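You operate a simulated robot arm through the tools that you are given. There is no shell and no other tool.

Carry out the task below with a simulated two-armed robot. There is one attempt and no reset: what you move stays moved.

## Task
Pack the soup flask, shut the hamper and do up both buckles.
Fine: hold the hamper still with one hand while the other does each buckle; leave the other flask. Set down upright: what you pick out.

It is judged by the outcome, as a careful person would: the job done as asked, and still so three seconds after it is handed in. It fails if anything else is knocked over, pushed out of place, dropped, spilled or broken.

## Robot
Two 7-joint arms with two-finger parallel grippers on one trunk, on a base that drives. Base frame: it is fixed to the floor where the robot stands at the start and does not move with it; the origin is under the middle of the robot, x ahead of it, y to its left, z up. Readings come in m, degrees, newtons and seconds.
The left shoulder is at the start at [0.05, 0.165, 1.03], the right one opposite. With the tool pointing down near the work surface each hand reaches from about 0.24 to 0.7 m from the robot's upright axis, wherever it stands, measured 20 degrees to its own side. Places, roughly: blue leg lock [-1.6, 2.1, 0.5]; green flask [-2, 2.25, 0.75]; green leg lock [-1.8, 2.6, 0.5]; hamper lid [-2.1, 2.3, 1]; inside of the picnic hamper [-1.9, 2.3, 0.7]; picnic hamper [-2, 2.25, 0.75]; red buckle [-1.8, 2.2, 0.8]; red height pin [-1.5, 1.9, 0.5]; yellow buckle [-1.8, 2.5, 0.8]; yellow height pin [-1.9, 2.9, 0.5]. Payload 3.91 kg a hand.
The TCP of each hand is the grasp point between the finger pads, 0.03 m short of the fingertips. In the tool frame z runs along the fingers and y along their closing line. The gripper opens to 0.11 m. The fingers are 0.02 m wide and 0.01 m thick; the gripper's body (0.048 by 0.112 m) begins 0.055 m behind the TCP.
Orientation is that of the tool frame in the base frame, as [roll, pitch, yaw] about the fixed x, y, z axes, in that order (R = Rz(yaw) Ry(pitch) Rx(roll)). With the fingers straight down and closing along the base's y, the tool's x points along the base's -x, its y along +y and its z along -z.

## Interface
- The arms move only by the tool move_arm. It takes "left_targets", "right_targets" or both (then of equal length, played together; a hand with none holds still); each is a list of rows, each a list of 7 numbers: the turn, a rotation vector about the tool's x, y, z in degrees, then the shift along the tool's x, y, z in mm, then the finger opening in mm, from 0 to 110. In form: [[ax, ay, az, tx, ty, tz, hand], ...]. A call has 1 to 20 rows; each row is the pose to reach, as a shift and turn from the pose commanded when the call began, along the tool's axes at that moment. Rows are played at 5 a second. More than 0.05 m and 8.6 degrees between two rows, or a gripper value outside its range, and nothing of the call is played. A pose out of reach is approached as far as the arm can. The call stops where the force on the tool passes 40 N (or 10 N more than at its start, if that is more) or the arm is blocked; 0.2 s more then pass. Each finger travels about 0.045 m/s and halts on what it meets, pressing with about 28 N; the grip force reading is that of the motor and also rises with nothing between the fingers. The clock runs only during rows and for 0.2 s after the last one: add rows that repeat a pose to give the fingers time. The reply holds the time, the measured pose of the TCP, the force on the tool along the base axes, the opening and the grip force, in the units named above and with some noise, with the torque about the TCP (base axes, N m) and any sound that the robot's microphone picked up, and new pictures: "views" is both (left out), scene, wrist or none (wrist: the cameras of the hands that moved).
- Cameras (640 x 400 px; columns grow to the right, rows downward): "scene" is now at [0.1262, 0.0119, 1.21]; the picture's right is [0.03, -1.00, 0.00], its down [-0.54, -0.01, -0.84] and it looks along [0.84, 0.02, -0.54] (base axes); focal length 264 px, centre (320, 200). "left" rides on the left gripper at [0.072, -0.017, -0.103] in its tool frame; the picture's right is [0.23, 0.97, 0.00], its down [-0.76, 0.18, -0.62] and it looks along [-0.61, 0.14, 0.78] (tool axes); focal length 222 px, centre (320, 200). "right" rides on the right gripper at [0.072, 0.017, -0.103] in its tool frame; the picture's right is [-0.23, 0.97, 0.00], its down [-0.76, -0.18, -0.62] and it looks along [-0.61, -0.14, 0.78] (tool axes); focal length 222 px, centre (320, 200). There is no depth. A picture from a camera that has moved, and an enlarged one, comes with that camera's place and axes in the base frame and with its lens. The place of the scene camera against the robot may be out by one fixed shift of up to 0.018 m in any direction.
- lift_body(by): slides the trunk up (or, below 0, down) by that many m; the arms and the scene camera ride with it, the base frame stays. It gives what a move gives, with no picture.
- roll_base(legs): drives the robot by 1 to 6 legs, each [ahead, left, turn to the left] in m, m and degrees, along the robot's own axes; the way and the turn of a leg run together, so that a leg with both is an arc; at most 1.5 m and 180 degrees a leg. The arms and the cameras ride along, it lands a little off, and it stops where it bumps. It gives what a move gives, and a new picture of the scene camera.
- head_to(pan, tilt): turns the head with the scene camera to pan (to the left, within 80 degrees either way) and tilt (down, from -29 to 69), counted from straight ahead of the robot. It gives what a move gives, and a new picture of the scene camera.
- enlarge(camera, box): a new picture of the part [left, top, right, bottom] of that camera's present view, enlarged. The clock stands still meanwhile.
- sign_off(): hands the job in; it is judged then, once.

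Nothing tells you exact positions but the pictures and the camera data. Unless the task says otherwise, let go and move clear before handing in.

The tools are called as name(argument=value, ...) on one line, values as JSON. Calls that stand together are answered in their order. move_arm: Moves the arms, as the interface text tells. Its arguments: {"type":"object","properties":{"left_targets":{"type":"array"},"right_targets":{"type":"array"},"views":{"type":"string","enum":["both","scene","wrist","none"]}},"required":[]} The other tools are called the same way: lift_body (by) slides the trunk up or down; roll_base (legs) drives the base; head_to (pan, tilt) turns the head that bears the scene camera; enlarge (camera, box) takes an enlarged picture of a part of a camera's view; sign_off () hands the job in.

At the start:

```text
time: 0.0
left_tcp_pos: [0.5247, 0.2526, 1.0137]
left_orientation: [-180.0, 0.0, -179.9]
left_ft_force: [-1.0, 0.4, -0.3]
left_ft_torque: [0.02, 0.02, -0.03]
left_opening: 0.1102
left_grip_force: 0.0
right_tcp_pos: [0.4856, -0.1784, 0.9349]
right_orientation: [-180.0, 0.0, 180.0]
right_ft_force: [-0.6, 0.5, -0.5]
right_ft_torque: [0.0, 0.02, -0.01]
right_opening: 0.1099
right_grip_force: 0.1
trunk travel left (down, up): [-0.25, 0.253]
robot x, y, heading: [0.0007, 0.0039, 0.1]
head pan, tilt: [1.5, 33.0]
```

scene: 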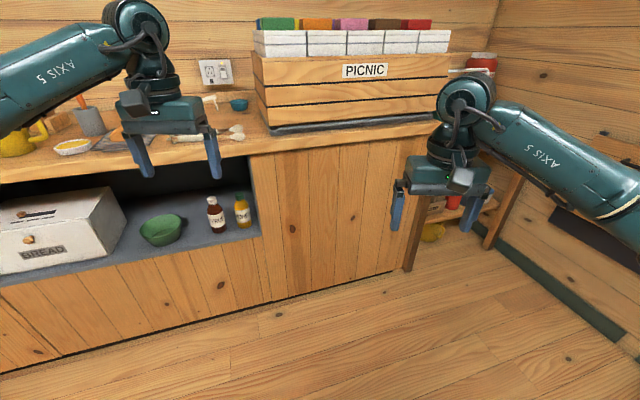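
right: 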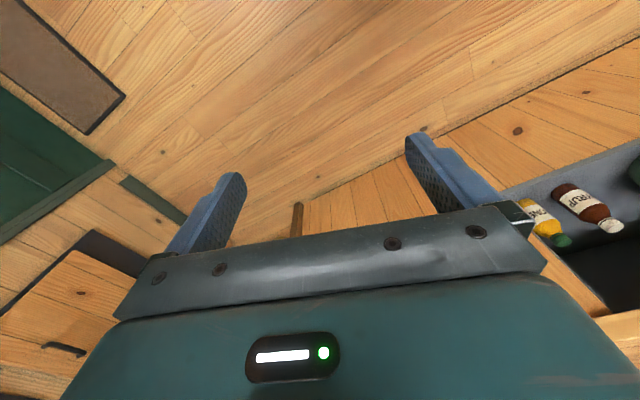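
left: 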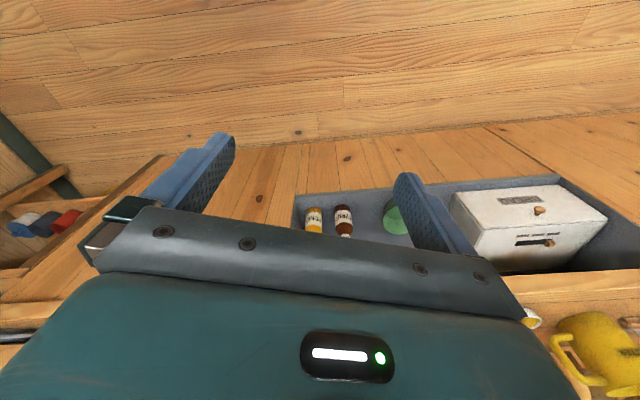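

I see a counter with a wooden box labelled PICNIC ahead, and a low shelf to the right; the hamper should be behind me to the left, around [-2, 2.25]. I'll look around with the head first.

enlarge(camera="scene", box=[200, 0, 520, 200])

enlarge(camera="scene", box=[0, 60, 280, 260])

head_to(pan=80, tilt=20)

```text
2.00 times, centred on (360, 100) of scene
camera zoom: at [0.1262, 0.0119, 1.21], right [0.03, -1.0, 0.0], down [-0.54, -0.01, -0.84], along [0.84, 0.02, -0.54], focal length 528 px, centre (240, 400)
```

zoom: 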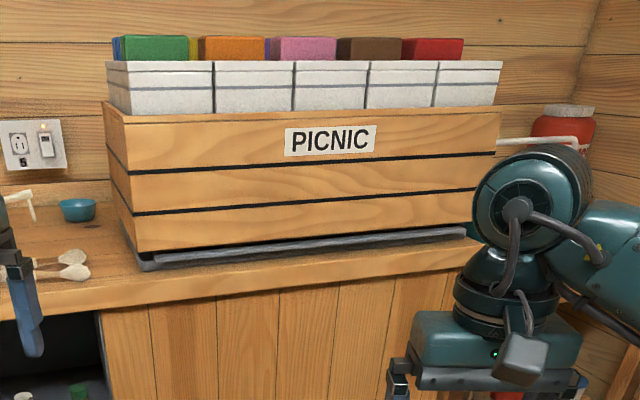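

```text
2.00 times, centred on (140, 160) of scene
camera zoom: at [0.1262, 0.0119, 1.21], right [0.03, -1.0, 0.0], down [-0.54, -0.01, -0.84], along [0.84, 0.02, -0.54], focal length 528 px, centre (680, 280)
```

zoom: 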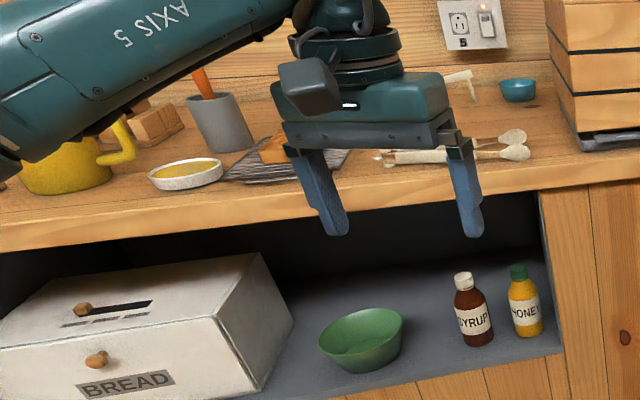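

```text
time: 1.5
left_tcp_pos: [0.5245, 0.2548, 1.013]
left_orientation: [-180.0, 0.1, -179.9]
left_ft_force: [-0.8, 0.0, 0.2]
left_ft_torque: [-0.01, 0.0, 0.04]
left_opening: 0.1098
left_grip_force: 0.0
right_tcp_pos: [0.4859, -0.1788, 0.9348]
right_orientation: [179.9, 0.0, -179.9]
right_ft_force: [-0.1, -0.1, -0.3]
right_ft_torque: [-0.02, 0.0, -0.01]
right_opening: 0.1099
right_grip_force: 0.1
trunk travel left (down, up): [-0.25, 0.253]
robot x, y, heading: [-0.0005, 0.001, -0.2]
head pan, tilt: [80.0, 20.0]
camera scene: at [0.0533, 0.1012, 1.2307], right [0.98, -0.17, 0.0], down [-0.06, -0.34, -0.94], along [0.16, 0.93, -0.34], focal length 264 px, centre (320, 200)
```

scene: 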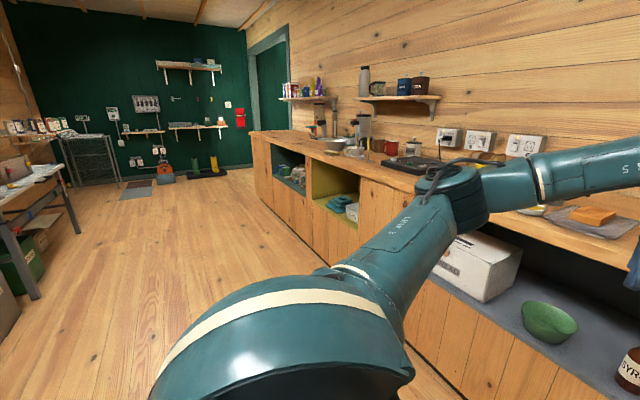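

The hamper isn't in sight yet; it lies behind my left side. The counter edge is about 0.85 m ahead, beyond the arms' sweep, so I'll turn left in place and look.

roll_base(legs=[[0, 0, 60]])

```text
time: 4.5
left_tcp_pos: [0.0512, 0.5806, 1.0128]
left_orientation: [-180.0, 0.0, -120.8]
left_ft_force: [0.4, -0.5, 0.7]
left_ft_torque: [0.01, -0.02, -0.01]
left_opening: 0.1101
left_grip_force: 0.1
right_tcp_pos: [0.4017, 0.3258, 0.9351]
right_orientation: [-180.0, 0.1, -120.8]
right_ft_force: [0.4, 0.1, -0.6]
right_ft_torque: [-0.01, -0.04, -0.02]
right_opening: 0.11
right_grip_force: 0.1
trunk travel left (down, up): [-0.25, 0.253]
robot x, y, heading: [-0.0016, -0.0026, 59.3]
head pan, tilt: [80.0, 20.0]
camera scene: at [-0.0478, 0.0955, 1.2307], right [0.65, 0.76, 0.0], down [0.26, -0.22, -0.94], along [-0.71, 0.61, -0.34], focal length 264 px, centre (320, 200)
```

scene: 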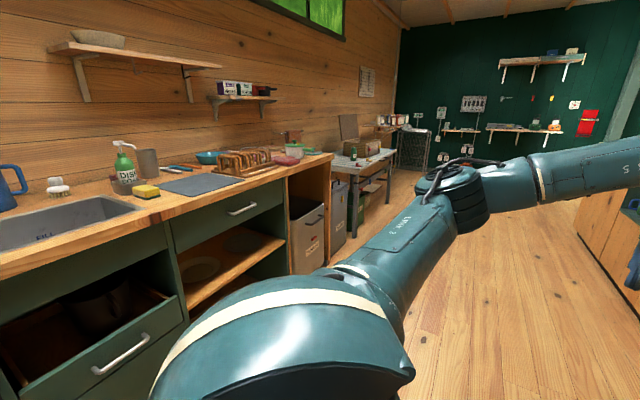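

Across the room, past a sink counter, is a grey-topped table with what looks like an open hamper on it. I'll zoom in on it.

enlarge(camera="scene", box=[270, 90, 430, 240])

enlarge(camera="scene", box=[320, 110, 400, 160])

```text
2.67 times, centred on (350, 165) of scene
camera zoom: at [-0.0478, 0.0955, 1.2307], right [0.65, 0.76, 0.0], down [0.26, -0.22, -0.94], along [-0.71, 0.61, -0.34], focal length 704 px, centre (240, 293)
```

zoom: 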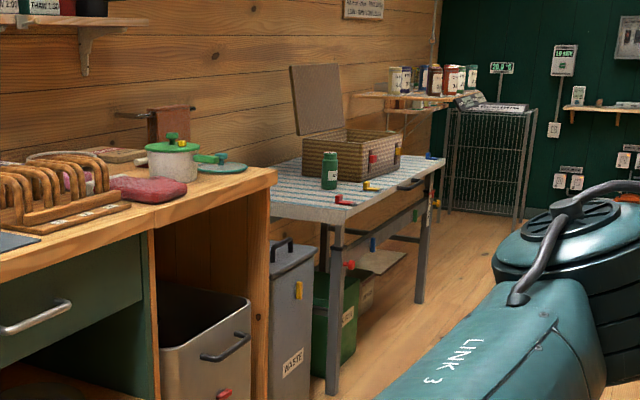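

```text
8.00 times, centred on (360, 135) of scene
camera zoom: at [-0.0478, 0.0955, 1.2307], right [0.65, 0.76, 0.0], down [0.26, -0.22, -0.94], along [-0.71, 0.61, -0.34], focal length 2112 px, centre (0, 720)
```

zoom: 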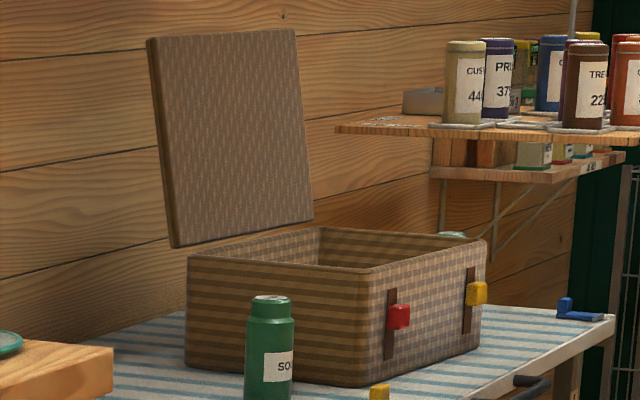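

The hamper stands open on a striped-cloth folding table, with a green "SO…" flask at its left end and red and yellow buckles on its front; the room is skewed about 20° to my base axes. I'll drive up the aisle in stages towards about (-0.95, 2.6).

roll_base(legs=[[0, 0, 51], [1.4, 0, 0]])

```text
time: 13.7
left_tcp_pos: [-0.9183, 1.6853, 1.0137]
left_orientation: [-179.9, 0.0, -68.0]
left_ft_force: [-0.3, -0.1, -0.4]
left_ft_torque: [0.0, -0.01, 0.01]
left_opening: 0.11
left_grip_force: 0.1
right_tcp_pos: [-0.5029, 1.8085, 0.9348]
right_orientation: [-180.0, 0.0, -68.2]
right_ft_force: [0.2, -0.4, -0.4]
right_ft_torque: [0.02, 0.03, 0.0]
right_opening: 0.1099
right_grip_force: 0.1
trunk travel left (down, up): [-0.25, 0.253]
robot x, y, heading: [-0.4857, 1.2912, 111.9]
head pan, tilt: [80.0, 20.0]
camera scene: at [-0.5817, 1.3096, 1.2307], right [-0.21, 0.98, 0.0], down [0.33, 0.07, -0.94], along [-0.92, -0.19, -0.34], focal length 264 px, centre (320, 200)
```

scene: 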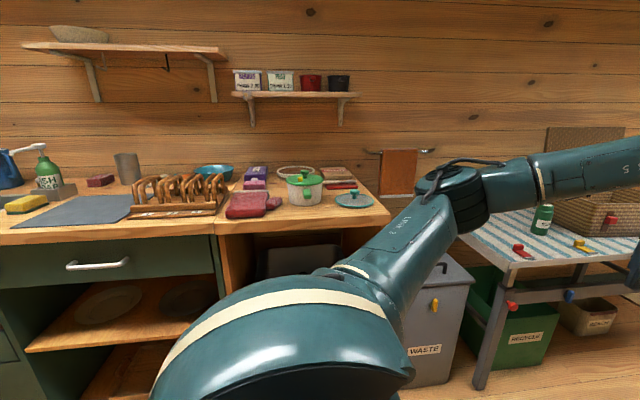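

The way is clear, with the table ahead on the left. I'll drive on abreast of the hamper and turn to face it, staying out of reach of it for now.

roll_base(legs=[[1.2, 0, 0], [0, 0, 88]])

head_to(pan=0, tilt=30)

```text
time: 23.5
left_tcp_pos: [-1.3495, 1.9813, 1.0139]
left_orientation: [180.0, 0.1, 20.5]
left_ft_force: [-0.2, -0.2, 0.0]
left_ft_torque: [-0.02, -0.02, 0.0]
left_opening: 0.1101
left_grip_force: 0.0
right_tcp_pos: [-1.4637, 2.4003, 0.9361]
right_orientation: [-180.0, -0.1, 20.6]
right_ft_force: [0.0, -0.6, -0.5]
right_ft_torque: [0.01, 0.0, 0.03]
right_opening: 0.1101
right_grip_force: 0.1
trunk travel left (down, up): [-0.25, 0.253]
robot x, y, heading: [-0.9475, 2.3999, -159.6]
head pan, tilt: [80.0, 20.0]
camera scene: at [-0.9497, 2.3096, 1.2307], right [-0.98, -0.18, 0.0], down [-0.06, 0.34, -0.94], along [0.17, -0.92, -0.34], focal length 264 px, centre (320, 200)
```

scene: 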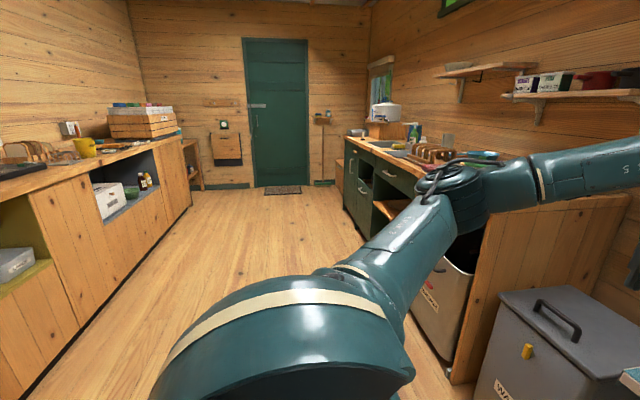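

```text
time: 25.0
left_tcp_pos: [-1.3496, 1.9806, 1.0133]
left_orientation: [-180.0, 0.0, 20.4]
left_ft_force: [-0.7, -0.2, 0.2]
left_ft_torque: [-0.02, -0.01, 0.01]
left_opening: 0.1101
left_grip_force: 0.0
right_tcp_pos: [-1.4643, 2.3995, 0.9355]
right_orientation: [180.0, -0.1, 20.5]
right_ft_force: [0.1, 0.8, 0.2]
right_ft_torque: [0.02, -0.03, -0.02]
right_opening: 0.1101
right_grip_force: 0.1
trunk travel left (down, up): [-0.25, 0.253]
robot x, y, heading: [-0.9487, 2.4041, -159.6]
head pan, tilt: [0.0, 30.0]
camera scene: at [-1.0514, 2.3696, 1.2147], right [-0.35, 0.94, 0.0], down [0.47, 0.17, -0.87], along [-0.81, -0.3, -0.5], focal length 264 px, centre (320, 200)
```

scene: 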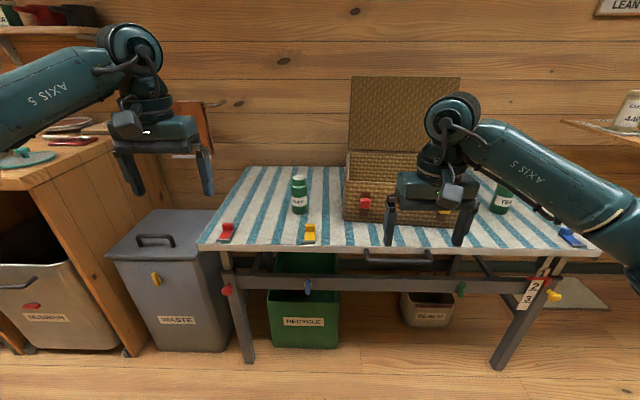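

The whole table is now in view: a flask on each side of the hamper, colored clips along the table edge, and leg locks and height pins below. I'll look at all of these closely.

enlarge(camera="scene", box=[200, 160, 360, 260])

enlarge(camera="scene", box=[340, 130, 500, 230])

enlarge(camera="scene", box=[460, 160, 620, 260])

enlarge(camera="scene", box=[200, 230, 400, 370])

enlarge(camera="scene", box=[400, 230, 600, 370])

```text
4.00 times, centred on (280, 210) of scene
camera zoom: at [-1.0514, 2.3696, 1.2147], right [-0.35, 0.94, 0.0], down [0.47, 0.17, -0.87], along [-0.81, -0.3, -0.5], focal length 1056 px, centre (480, 160)
```

zoom: 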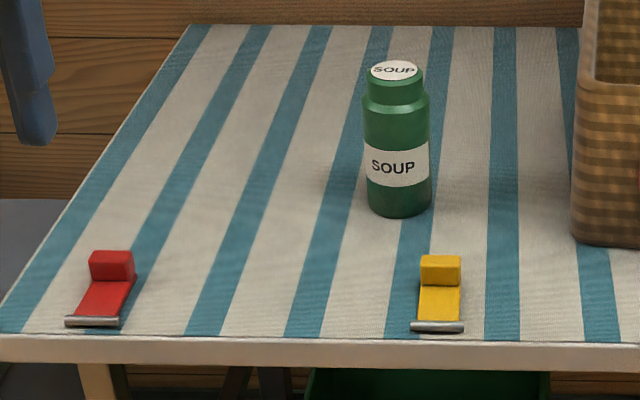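

```text
4.00 times, centred on (420, 180) of scene
camera zoom: at [-1.0514, 2.3696, 1.2147], right [-0.35, 0.94, 0.0], down [0.47, 0.17, -0.87], along [-0.81, -0.3, -0.5], focal length 1056 px, centre (-80, 280)
```

zoom: 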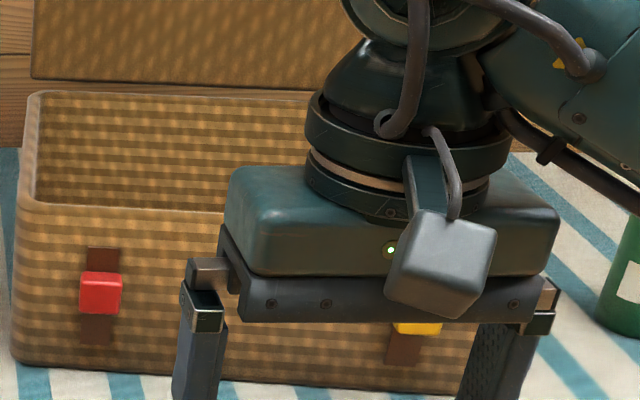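

```text
4.00 times, centred on (540, 210) of scene
camera zoom: at [-1.0514, 2.3696, 1.2147], right [-0.35, 0.94, 0.0], down [0.47, 0.17, -0.87], along [-0.81, -0.3, -0.5], focal length 1056 px, centre (-560, 160)
```

zoom: 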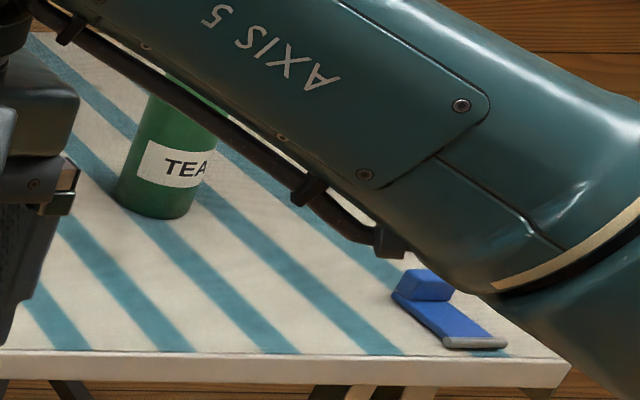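

```text
2.86 times, centred on (300, 300) of scene
camera zoom: at [-1.0514, 2.3696, 1.2147], right [-0.35, 0.94, 0.0], down [0.47, 0.17, -0.87], along [-0.81, -0.3, -0.5], focal length 754 px, centre (377, -86)
```

zoom: 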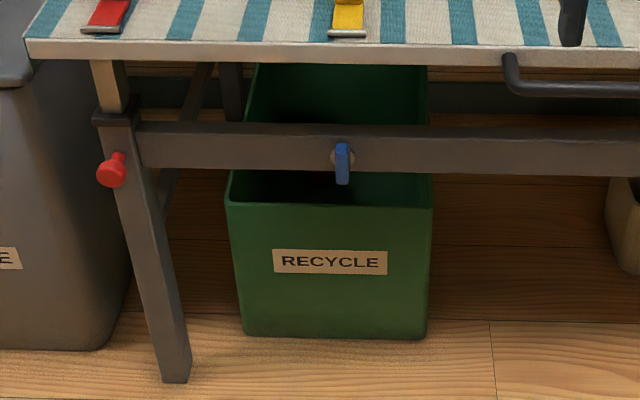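

```text
2.86 times, centred on (500, 300) of scene
camera zoom: at [-1.0514, 2.3696, 1.2147], right [-0.35, 0.94, 0.0], down [0.47, 0.17, -0.87], along [-0.81, -0.3, -0.5], focal length 754 px, centre (-194, -86)
```

zoom: 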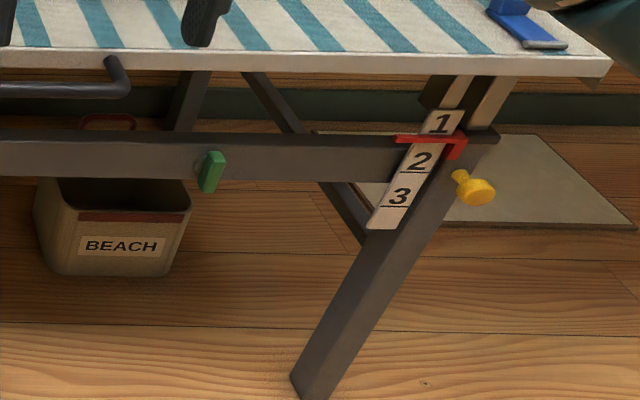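

Soup flask stands at roughly (-1.78, 2.02) on a table top at z≈0.70; the tea flask is to the right of the hamper, and the hamper front (turned ~12°) carries the red buckle left and yellow right. I'll raise the trunk and swing the right arm out of the way to look inside the hamper.

lift_body(by=0.24)

move_arm(right_targets=[[0, 0, 0, 10, -40, 0, 110], [0, 0, 0, 20, -80, 0, 110], [0, 0, 0, 30, -120, 0, 110], [0, 0, 0, 40, -160, 0, 110], [0, 0, 0, 50, -200, 0, 110], [0, 0, 0, 60, -240, 0, 110]], views="none")

head_to(pan=-12, tilt=38)

```text
time: 27.5
left_tcp_pos: [-1.3496, 1.9823, 1.2526]
left_orientation: [-179.9, 0.0, 20.5]
left_ft_force: [-0.3, 0.1, -1.0]
left_ft_torque: [0.0, -0.02, -0.01]
left_opening: 0.11
left_grip_force: 0.0
right_tcp_pos: [-1.4646, 2.3999, 1.1752]
right_orientation: [180.0, 0.0, 20.5]
right_ft_force: [0.1, 0.1, 0.5]
right_ft_torque: [0.01, 0.03, -0.02]
right_opening: 0.1099
right_grip_force: 0.0
trunk travel left (down, up): [-0.49, 0.013]
robot x, y, heading: [-0.945, 2.4041, -159.4]
head pan, tilt: [0.0, 30.0]
```

```text
time: 28.9
left_tcp_pos: [-1.3494, 1.9816, 1.2529]
left_orientation: [180.0, 0.0, 20.4]
left_ft_force: [-0.5, -0.7, 0.6]
left_ft_torque: [0.02, -0.03, -0.01]
left_opening: 0.11
left_grip_force: 0.2
right_tcp_pos: [-1.4935, 2.6444, 1.1758]
right_orientation: [-180.0, 0.0, 20.4]
right_ft_force: [0.6, 0.1, -1.1]
right_ft_torque: [0.0, 0.0, -0.03]
right_opening: 0.1099
right_grip_force: 0.2
trunk travel left (down, up): [-0.49, 0.013]
robot x, y, heading: [-0.9441, 2.4035, -159.6]
head pan, tilt: [0.0, 30.0]
```

```text
time: 29.7
left_tcp_pos: [-1.3497, 1.982, 1.2528]
left_orientation: [180.0, 0.0, 20.5]
left_ft_force: [-0.1, -0.2, -0.7]
left_ft_torque: [0.02, 0.01, -0.01]
left_opening: 0.1099
left_grip_force: 0.0
right_tcp_pos: [-1.4918, 2.643, 1.1755]
right_orientation: [-180.0, 0.0, 20.5]
right_ft_force: [0.4, -0.3, 0.0]
right_ft_torque: [-0.01, -0.01, 0.02]
right_opening: 0.1098
right_grip_force: 0.0
trunk travel left (down, up): [-0.49, 0.013]
robot x, y, heading: [-0.9478, 2.4019, -159.5]
head pan, tilt: [-12.0, 38.0]
camera scene: at [-1.052, 2.3885, 1.4423], right [-0.15, 0.99, 0.0], down [0.61, 0.09, -0.79], along [-0.78, -0.12, -0.62], focal length 264 px, centre (320, 200)
```

scene: 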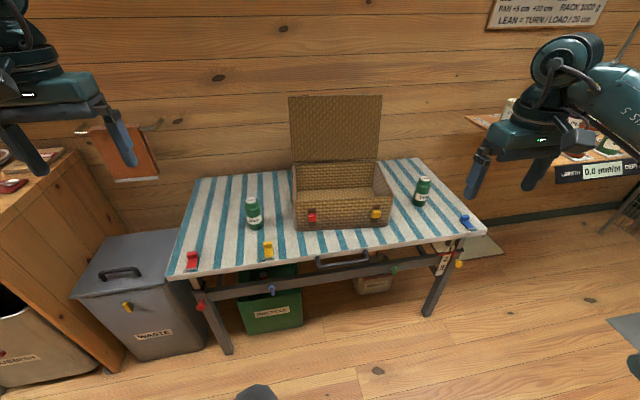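

Now both flasks and the inside of the hamper are in view. I'll zoom in on the hamper and on the wall note.

enlarge(camera="scene", box=[270, 85, 430, 245])

enlarge(camera="scene", box=[285, 160, 395, 235])

enlarge(camera="scene", box=[440, 0, 640, 190])

```text
2.50 times, centred on (350, 165) of scene
camera zoom: at [-1.052, 2.3885, 1.4423], right [-0.15, 0.99, 0.0], down [0.61, 0.09, -0.79], along [-0.78, -0.12, -0.62], focal length 660 px, centre (245, 288)
```

zoom: 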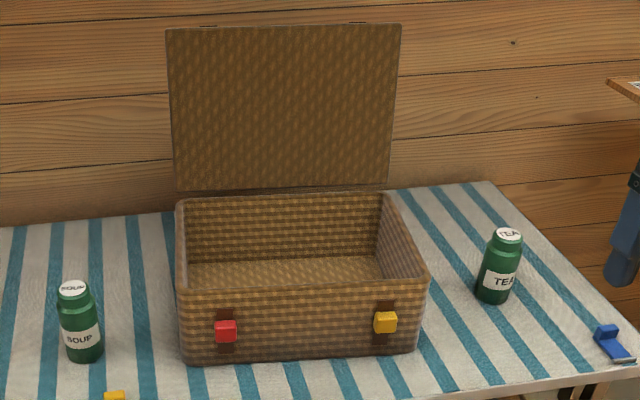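

```text
5.33 times, centred on (340, 198) of scene
camera zoom: at [-1.052, 2.3885, 1.4423], right [-0.15, 0.99, 0.0], down [0.61, 0.09, -0.79], along [-0.78, -0.12, -0.62], focal length 1408 px, centre (213, 213)
```

zoom: 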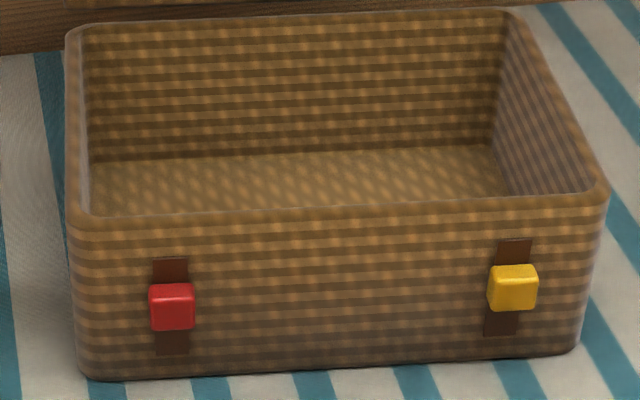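

```text
2.11 times, centred on (540, 95) of scene
camera zoom: at [-1.052, 2.3885, 1.4423], right [-0.15, 0.99, 0.0], down [0.61, 0.09, -0.79], along [-0.78, -0.12, -0.62], focal length 556 px, centre (-143, 421)
```

zoom: 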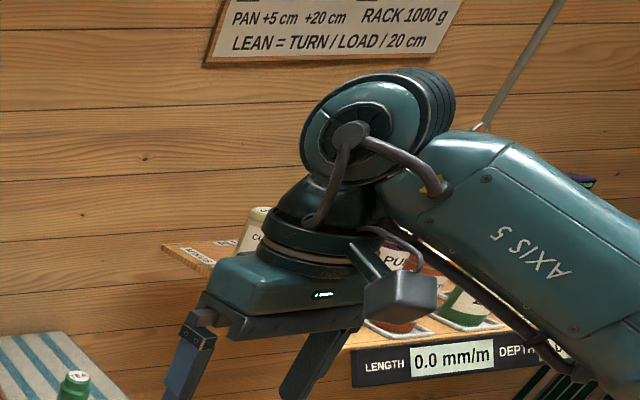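

The hamper is empty, about 0.37 wide × 0.25 deep × 0.15 high with its rim at z≈0.85, and the soup flask is about 0.14 tall, so it should stand upright inside. Before driving closer I'll look down at my base and the table edge.

head_to(pan=0, tilt=69)

```text
time: 30.6
left_tcp_pos: [-1.3492, 1.9817, 1.2523]
left_orientation: [-180.0, -0.1, 20.5]
left_ft_force: [-0.3, -0.6, 0.3]
left_ft_torque: [-0.01, -0.01, -0.03]
left_opening: 0.1102
left_grip_force: 0.0
right_tcp_pos: [-1.4926, 2.6432, 1.1755]
right_orientation: [-179.9, 0.0, 20.5]
right_ft_force: [0.8, 0.7, -0.1]
right_ft_torque: [0.01, 0.02, 0.0]
right_opening: 0.11
right_grip_force: 0.0
trunk travel left (down, up): [-0.49, 0.013]
robot x, y, heading: [-0.9447, 2.3999, -159.6]
head pan, tilt: [0.0, 68.8]
camera scene: at [-1.0191, 2.3817, 1.4032], right [-0.35, 0.94, 0.0], down [0.87, 0.33, -0.36], along [-0.34, -0.13, -0.93], focal length 264 px, centre (320, 200)
```

scene: 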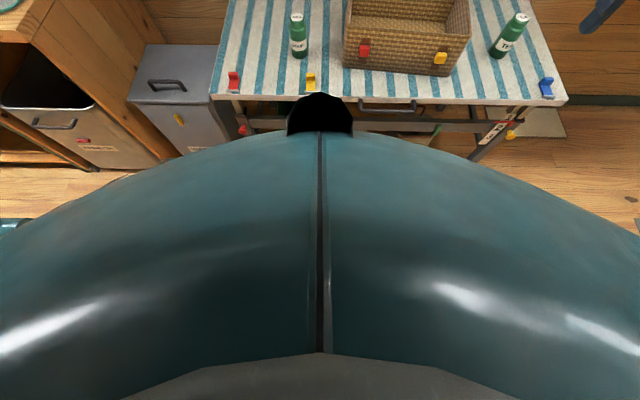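

I can't see my base's footprint from the head since the chest hides it. I'll tip the left hand back so its camera looks at my base and the gap to the table.

move_arm(left_targets=[[0, 8, 0, 0, 0, 0, 110], [0, 16, 0, 0, 0, 0, 110], [0, 24, 0, 0, 0, 0, 110], [0, 32, 0, 0, 0, 0, 110], [0, 40, 0, 0, 0, 0, 110], [0, 48, 0, 0, 0, 0, 110], [0, 56, 0, 0, 0, 0, 110], [0, 60, 0, 0, 0, 0, 110]], views="wrist")

```text
time: 32.4
left_tcp_pos: [-1.2686, 2.0693, 1.2117]
left_orientation: [-179.9, -51.8, 20.4]
left_ft_force: [-0.4, -0.6, 0.1]
left_ft_torque: [-0.01, -0.02, -0.02]
left_opening: 0.1104
left_grip_force: 0.1
left hand out of reach, approached as far as the arm can: row 4, 5, 6, 7, 8
right_tcp_pos: [-1.4917, 2.6443, 1.1757]
right_orientation: [-179.9, 0.0, 20.6]
right_ft_force: [0.4, 0.0, -0.4]
right_ft_torque: [0.01, 0.01, 0.01]
right_opening: 0.1097
right_grip_force: 0.2
trunk travel left (down, up): [-0.49, 0.013]
robot x, y, heading: [-0.9452, 2.4003, -159.7]
head pan, tilt: [0.0, 68.8]
camera left: at [-1.3085, 2.0742, 1.3325], right [0.47, -0.86, 0.18], down [-0.84, -0.5, -0.21], along [0.27, -0.05, -0.96], focal length 222 px, centre (320, 200)
```

left: 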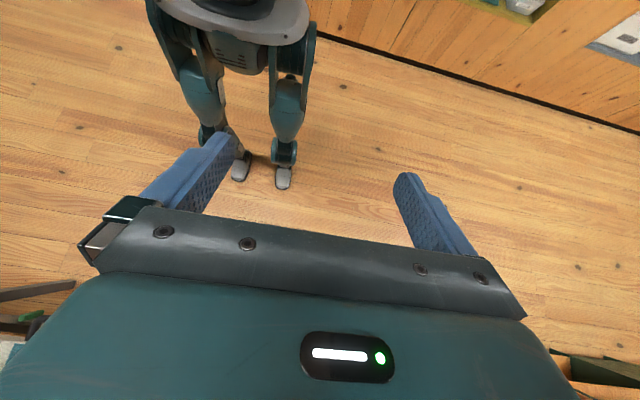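

My base is a pair of slim legs reaching only about 0.1–0.15 m ahead of the axis, so I can stand with the table edge about 0.33 m away. I'll put the left hand back straight, then step in by 0.40 m and 0.18 m to the right.

move_arm(left_targets=[[0, -8, 0, 0, 0, 0, 110], [0, -16, 0, 0, 0, 0, 110], [0, -24, 0, 0, 0, 0, 110], [0, -32, 0, 0, 0, 0, 110], [0, -40, 0, 0, 0, 0, 110], [0, -48, 0, 0, 0, 0, 110], [0, -56, 0, 0, 0, 0, 110], [0, -60, 0, 0, 0, 0, 110]], views="none")

head_to(pan=0, tilt=50)

```text
time: 34.2
left_tcp_pos: [-1.2681, 2.0704, 1.2098]
left_orientation: [-180.0, 8.3, 20.6]
left_ft_force: [-1.0, 0.0, -0.2]
left_ft_torque: [-0.01, -0.02, 0.02]
left_opening: 0.1102
left_grip_force: 0.1
right_tcp_pos: [-1.4931, 2.6429, 1.1758]
right_orientation: [180.0, 0.0, 20.5]
right_ft_force: [0.3, 0.0, 0.0]
right_ft_torque: [-0.04, -0.02, -0.02]
right_opening: 0.1099
right_grip_force: 0.1
trunk travel left (down, up): [-0.49, 0.013]
robot x, y, heading: [-0.949, 2.4053, -159.3]
head pan, tilt: [0.0, 68.8]
```

```text
time: 35.1
left_tcp_pos: [-1.2688, 2.0697, 1.2091]
left_orientation: [-179.9, 8.3, 20.6]
left_ft_force: [-0.3, -0.2, -0.3]
left_ft_torque: [-0.02, -0.01, 0.04]
left_opening: 0.1103
left_grip_force: 0.0
right_tcp_pos: [-1.4929, 2.6443, 1.1759]
right_orientation: [-180.0, -0.1, 20.5]
right_ft_force: [-0.1, -1.1, -0.2]
right_ft_torque: [0.0, -0.02, 0.0]
right_opening: 0.11
right_grip_force: 0.1
trunk travel left (down, up): [-0.49, 0.013]
robot x, y, heading: [-0.9459, 2.4018, -159.5]
head pan, tilt: [0.0, 50.0]
camera scene: at [-1.0388, 2.3743, 1.4251], right [-0.35, 0.94, 0.0], down [0.72, 0.27, -0.64], along [-0.6, -0.22, -0.77], focal length 264 px, centre (320, 200)
```

scene: 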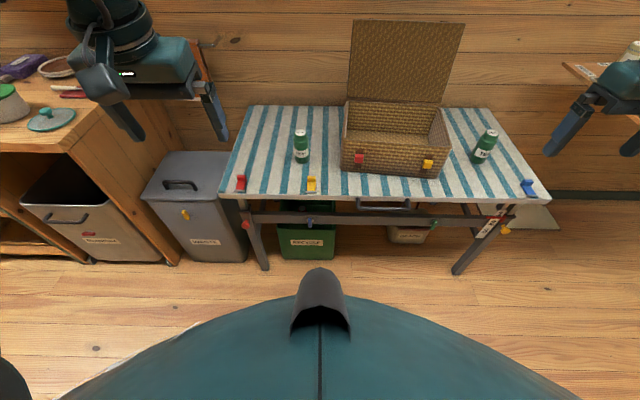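

The view matches my estimates and the path to the table is free. I'll step in now.

roll_base(legs=[[0.2, -0.18, 0], [0.18, 0, 0]])

```text
time: 38.4
left_tcp_pos: [-1.6839, 2.1101, 1.2101]
left_orientation: [-179.8, 8.2, 20.4]
left_ft_force: [-0.1, 0.6, 0.4]
left_ft_torque: [-0.01, 0.0, 0.03]
left_opening: 0.1099
left_grip_force: 0.1
right_tcp_pos: [-1.908, 2.6835, 1.1753]
right_orientation: [180.0, 0.0, 20.4]
right_ft_force: [-0.3, 0.0, 0.0]
right_ft_torque: [0.0, -0.01, 0.01]
right_opening: 0.11
right_grip_force: 0.0
trunk travel left (down, up): [-0.49, 0.013]
robot x, y, heading: [-1.3628, 2.4421, -159.4]
head pan, tilt: [0.0, 50.0]
camera scene: at [-1.4544, 2.4135, 1.4251], right [-0.35, 0.94, 0.0], down [0.72, 0.27, -0.64], along [-0.6, -0.22, -0.77], focal length 264 px, centre (320, 200)
```

scene: 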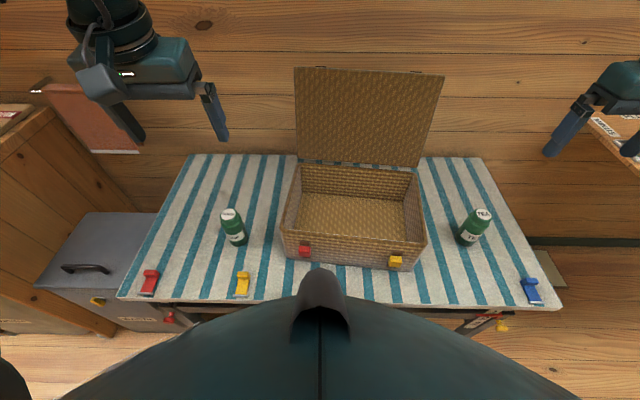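

I'm at the table now, with the flask and hamper in comfortable reach. I'll zoom in to refine the positions of flask and hamper.

enlarge(camera="scene", box=[190, 190, 270, 270])

enlarge(camera="scene", box=[270, 160, 430, 275])

enlarge(camera="scene", box=[270, 50, 460, 175])

```text
5.00 times, centred on (230, 230) of scene
camera zoom: at [-1.4544, 2.4135, 1.4251], right [-0.35, 0.94, 0.0], down [0.72, 0.27, -0.64], along [-0.6, -0.22, -0.77], focal length 1320 px, centre (770, 50)
```

zoom: 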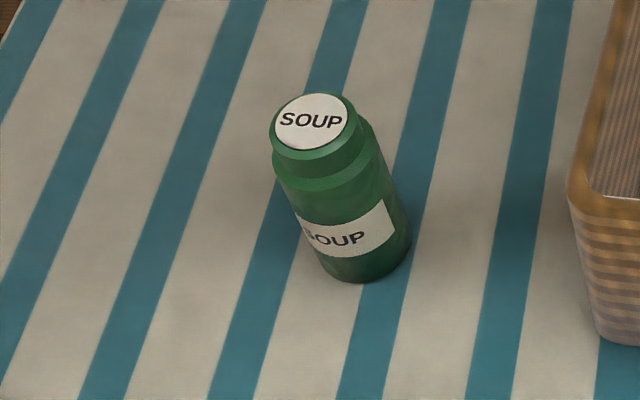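

```text
3.48 times, centred on (350, 218) of scene
camera zoom: at [-1.4544, 2.4135, 1.4251], right [-0.35, 0.94, 0.0], down [0.72, 0.27, -0.64], along [-0.6, -0.22, -0.77], focal length 918 px, centre (216, 139)
```

zoom: 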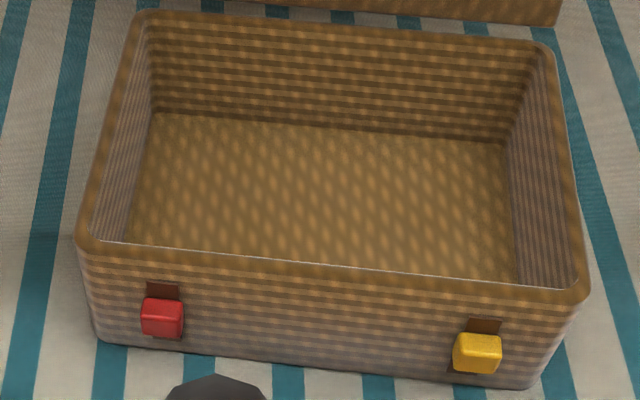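

```text
3.20 times, centred on (365, 112) of scene
camera zoom: at [-1.4544, 2.4135, 1.4251], right [-0.35, 0.94, 0.0], down [0.72, 0.27, -0.64], along [-0.6, -0.22, -0.77], focal length 845 px, centre (176, 480)
```

zoom: 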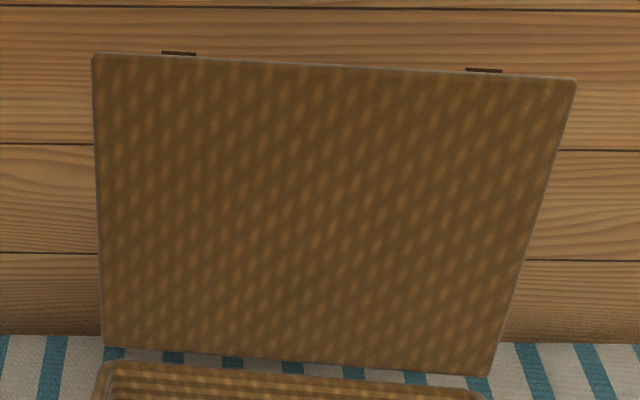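

Flask axis comes out at (-1.778, 2.020) consistently. I need the hamper's inside floor height compared with its rim to be sure the flask fits upright, so I'll zoom on the inner corners and lid edge.

enlarge(camera="scene", box=[280, 155, 340, 195])

enlarge(camera="scene", box=[380, 155, 440, 195])

enlarge(camera="scene", box=[280, 220, 340, 270])

enlarge(camera="scene", box=[380, 225, 440, 275])

```text
10.00 times, centred on (310, 175) of scene
camera zoom: at [-1.4544, 2.4135, 1.4251], right [-0.35, 0.94, 0.0], down [0.72, 0.27, -0.64], along [-0.6, -0.22, -0.77], focal length 2640 px, centre (420, 450)
```

zoom: 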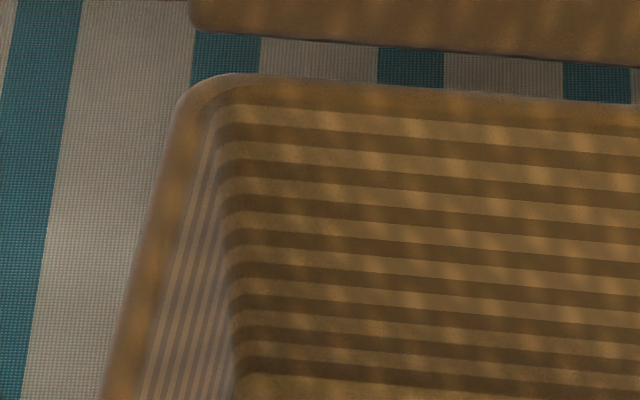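

```text
10.00 times, centred on (410, 175) of scene
camera zoom: at [-1.4544, 2.4135, 1.4251], right [-0.35, 0.94, 0.0], down [0.72, 0.27, -0.64], along [-0.6, -0.22, -0.77], focal length 2640 px, centre (-580, 450)
```

zoom: 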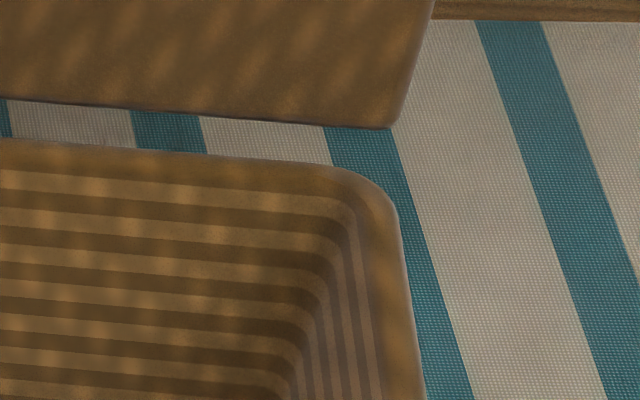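

```text
8.00 times, centred on (310, 245) of scene
camera zoom: at [-1.4544, 2.4135, 1.4251], right [-0.35, 0.94, 0.0], down [0.72, 0.27, -0.64], along [-0.6, -0.22, -0.77], focal length 2112 px, centre (400, -160)
```

zoom: 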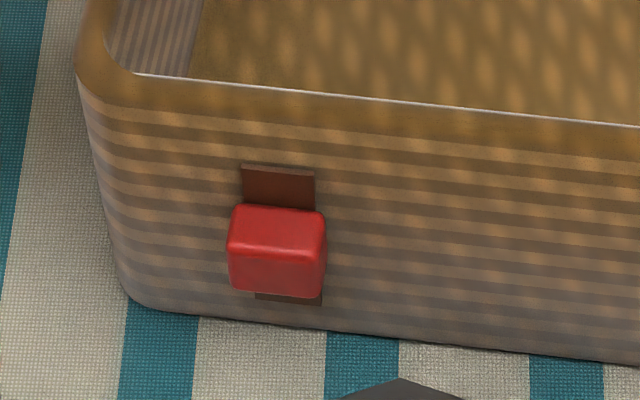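

```text
8.00 times, centred on (410, 250) of scene
camera zoom: at [-1.4544, 2.4135, 1.4251], right [-0.35, 0.94, 0.0], down [0.72, 0.27, -0.64], along [-0.6, -0.22, -0.77], focal length 2112 px, centre (-400, -200)
```

zoom: 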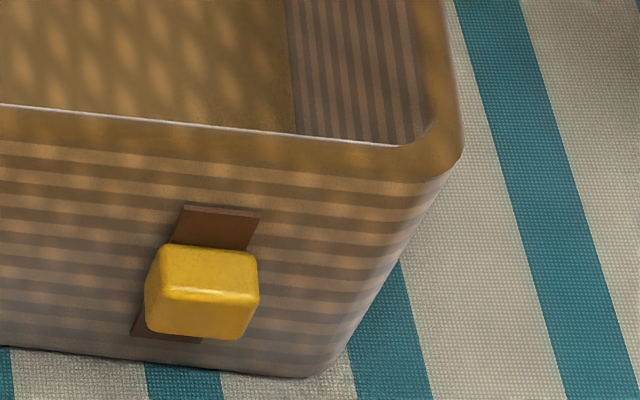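

The inside floor sits about 0.015–0.02 above the table, so the flask should just stand under the closed lid. Next I bring the left hand straight above the soup flask, fingers down and open.

move_arm(left_targets=[[0, 1.2, 0, -11.6, 7.4, 39.2, 110], [0, 2.4, 0, -23.2, 14.8, 78.4, 110], [0, 3.6, 0, -34.8, 22.2, 117.6, 110], [0, 4.8, 0, -46.5, 29.5, 156.9, 110], [0, 6.0, 0, -58.1, 36.9, 196.1, 110], [0, 7.2, 0, -69.7, 44.3, 235.3, 110], [0, 8.2, 0, -81.3, 51.7, 274.5, 110], [0, 8.2, 0, -81.3, 51.7, 274.5, 110]])

```text
time: 40.2
left_tcp_pos: [-1.7788, 2.0203, 0.9503]
left_orientation: [-179.9, -0.1, 20.5]
left_ft_force: [-0.3, 0.8, 0.1]
left_ft_torque: [0.0, -0.01, 0.02]
left_opening: 0.11
left_grip_force: 0.0
right_tcp_pos: [-1.9062, 2.6835, 1.1757]
right_orientation: [-180.0, 0.1, 20.3]
right_ft_force: [0.3, 0.9, 0.2]
right_ft_torque: [0.0, 0.02, -0.02]
right_opening: 0.1102
right_grip_force: 0.1
trunk travel left (down, up): [-0.49, 0.013]
robot x, y, heading: [-1.3616, 2.4419, -159.7]
head pan, tilt: [0.0, 50.0]
camera scene: at [-1.4533, 2.4139, 1.4252], right [-0.35, 0.94, 0.0], down [0.72, 0.27, -0.64], along [-0.6, -0.22, -0.77], focal length 264 px, centre (320, 200)
camera left: at [-1.7155, 2.0616, 1.0533], right [0.55, -0.83, 0.0], down [-0.65, -0.43, 0.62], along [-0.52, -0.34, -0.78], focal length 222 px, centre (320, 200)
```

scene: 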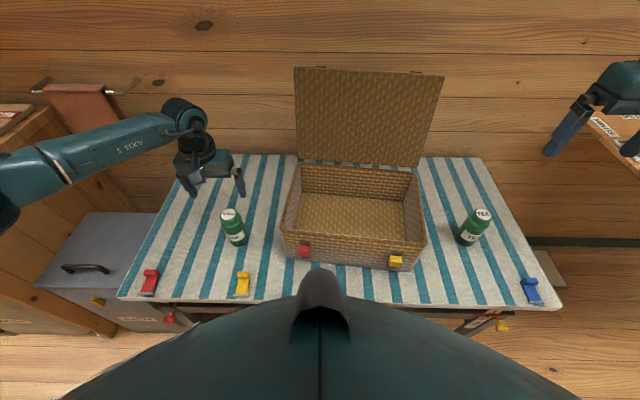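
left: 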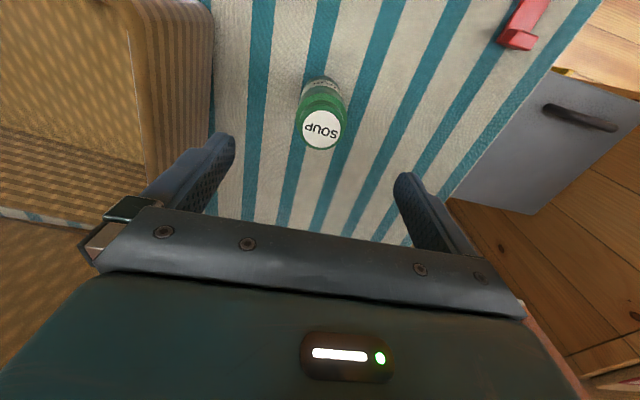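

The hand is over the flask; the wrist camera shows the flask about 10 mm further forward than the head camera suggests, so I'll use that as the head-camera shift. I correct and come down to just above the cap for another check.

move_arm(left_targets=[[0, 0, 0, -5, 1, 35, 110], [0, 0, 0, -10, 2, 68, 110], [0, 0, 0, -10, 2, 68, 110]])

```text
time: 41.0
left_tcp_pos: [-1.7866, 2.0164, 0.8803]
left_orientation: [-179.8, 0.0, 20.6]
left_ft_force: [-0.2, 0.1, -0.3]
left_ft_torque: [-0.04, 0.02, 0.0]
left_opening: 0.1098
left_grip_force: 0.0
right_tcp_pos: [-1.9078, 2.6832, 1.1754]
right_orientation: [-179.9, 0.0, 20.4]
right_ft_force: [-0.1, 1.1, 0.1]
right_ft_torque: [0.04, -0.01, 0.01]
right_opening: 0.1099
right_grip_force: 0.0
trunk travel left (down, up): [-0.49, 0.013]
robot x, y, heading: [-1.3635, 2.4383, -159.6]
head pan, tilt: [0.0, 50.0]
camera scene: at [-1.4535, 2.4138, 1.4252], right [-0.35, 0.94, 0.0], down [0.72, 0.27, -0.64], along [-0.6, -0.22, -0.77], focal length 264 px, centre (320, 200)
camera left: at [-1.7235, 2.0582, 0.9837], right [0.55, -0.83, 0.0], down [-0.65, -0.43, 0.62], along [-0.52, -0.34, -0.78], focal length 222 px, centre (320, 200)
```

scene: 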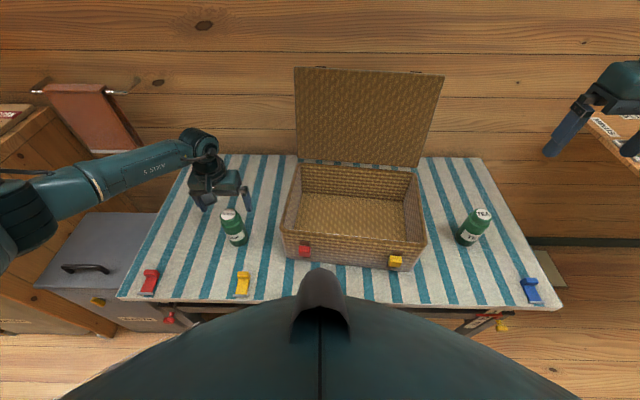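
left: 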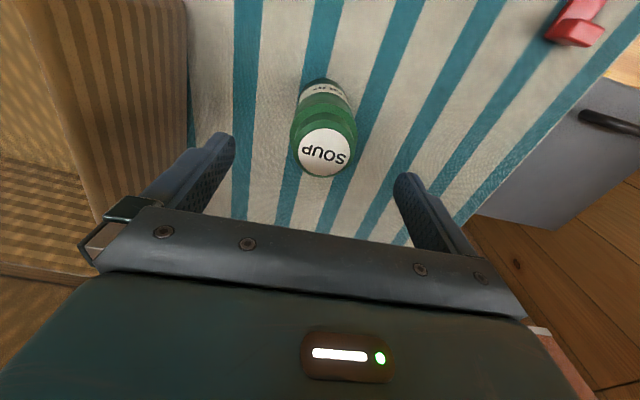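

The cap is nearly centred between the fingers, but its height needs pinning down. I'll zoom in on the wrist view for accurate pixels.

enlarge(camera="left", box=[260, 70, 400, 190])

enlarge(camera="scene", box=[170, 120, 270, 260])

```text
3.33 times, centred on (330, 130) of left
camera zoom: at [-1.7235, 2.0582, 0.9837], right [0.55, -0.83, 0.0], down [-0.65, -0.43, 0.62], along [-0.52, -0.34, -0.78], focal length 740 px, centre (287, 433)
```

zoom: 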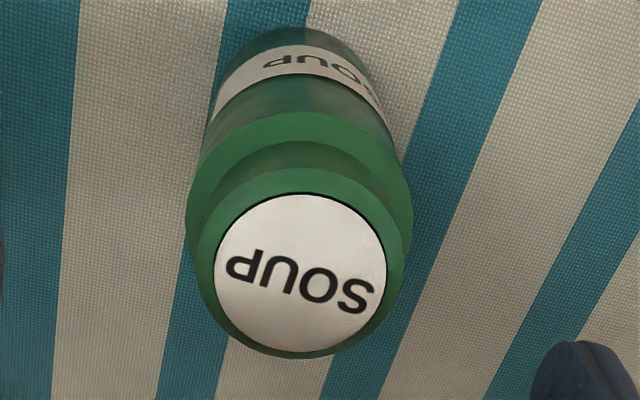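

```text
2.86 times, centred on (220, 190) of scene
camera zoom: at [-1.4535, 2.4138, 1.4252], right [-0.35, 0.94, 0.0], down [0.72, 0.27, -0.64], along [-0.6, -0.22, -0.77], focal length 754 px, centre (606, 229)
```

zoom: 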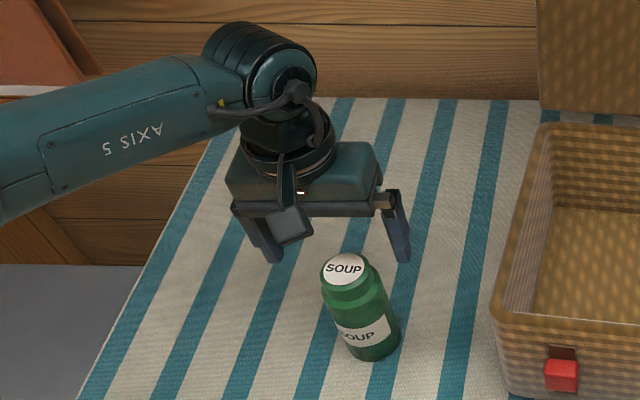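

From both cameras the cap top is nearer z≈0.82 (the head camera reads a bit high), and the flask axis is ~5 mm forward and ~3 mm left of the hand. I'll go down around it with the fingers open.

move_arm(left_targets=[[0, 0, 0, -5, 3.5, 0, 110], [0, 0, 0, -5, 3.5, 30, 110], [0, 0, 0, -5, 3.5, 60, 110], [0, 0, 0, -5, 3.5, 90, 110], [0, 0, 0, -5, 3.5, 90, 110]])

```text
time: 42.2
left_tcp_pos: [-1.789, 2.0106, 0.7915]
left_orientation: [-179.9, 0.1, 20.5]
left_ft_force: [0.4, 0.2, 0.1]
left_ft_torque: [0.0, 0.03, 0.0]
left_opening: 0.1099
left_grip_force: 0.0
right_tcp_pos: [-1.9078, 2.6836, 1.1755]
right_orientation: [180.0, 0.0, 20.4]
right_ft_force: [-0.5, -0.1, 0.3]
right_ft_torque: [-0.01, 0.03, 0.01]
right_opening: 0.11
right_grip_force: 0.0
trunk travel left (down, up): [-0.49, 0.013]
robot x, y, heading: [-1.3628, 2.4426, -159.2]
head pan, tilt: [0.0, 50.0]
camera scene: at [-1.4535, 2.4138, 1.4252], right [-0.35, 0.94, 0.0], down [0.72, 0.27, -0.64], along [-0.6, -0.22, -0.77], focal length 264 px, centre (320, 200)
camera left: at [-1.7266, 2.0524, 0.894], right [0.55, -0.83, 0.0], down [-0.65, -0.43, 0.62], along [-0.52, -0.34, -0.78], focal length 222 px, centre (320, 200)
```

scene: 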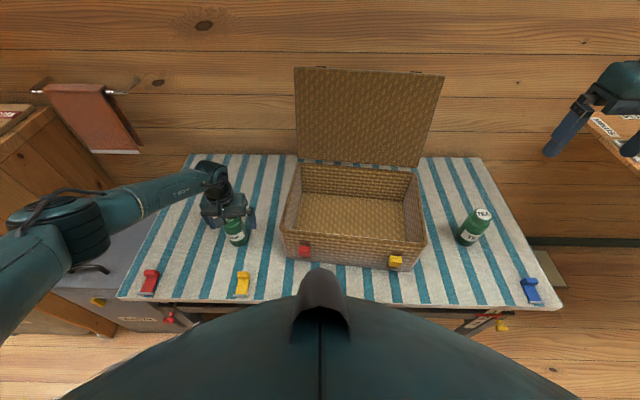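
left: 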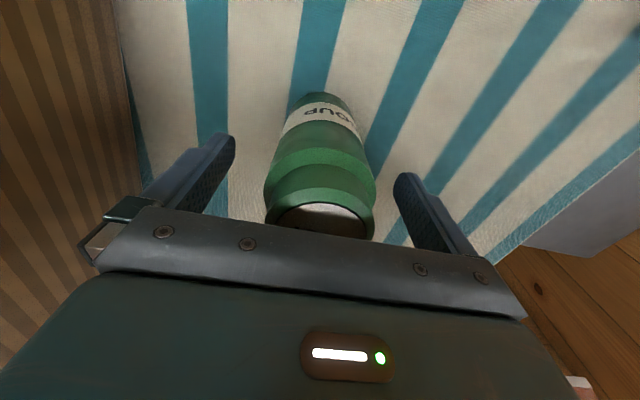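

The flask is nicely between the fingers, cap clear of the palm. I'll close the grip.

move_arm(left_targets=[[0, 0, 0, 0, 0, 0, 90], [0, 0, 0, 0, 0, 0, 70], [0, 0, 0, 0, 0, 0, 45], [0, 0, 0, 0, 0, 0, 45], [0, 0, 0, 0, 0, 0, 45]], views="wrist")

```text
time: 43.4
left_tcp_pos: [-1.7885, 2.0092, 0.7909]
left_orientation: [-179.9, 0.0, 20.5]
left_ft_force: [-0.1, 1.8, 0.4]
left_ft_torque: [0.01, -0.02, 0.0]
left_opening: 0.0576
left_grip_force: 27.9
right_tcp_pos: [-1.9072, 2.6837, 1.1758]
right_orientation: [-179.9, 0.0, 20.4]
right_ft_force: [0.0, 0.3, -0.2]
right_ft_torque: [0.0, 0.01, -0.01]
right_opening: 0.1102
right_grip_force: 0.2
trunk travel left (down, up): [-0.49, 0.013]
robot x, y, heading: [-1.3612, 2.4396, -159.5]
head pan, tilt: [0.0, 50.0]
camera left: at [-1.7269, 2.0525, 0.8945], right [0.55, -0.83, 0.0], down [-0.65, -0.43, 0.62], along [-0.52, -0.34, -0.78], focal length 222 px, centre (320, 200)
```

left: 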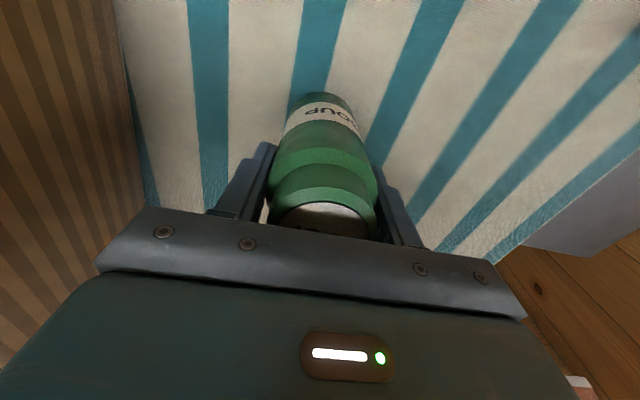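

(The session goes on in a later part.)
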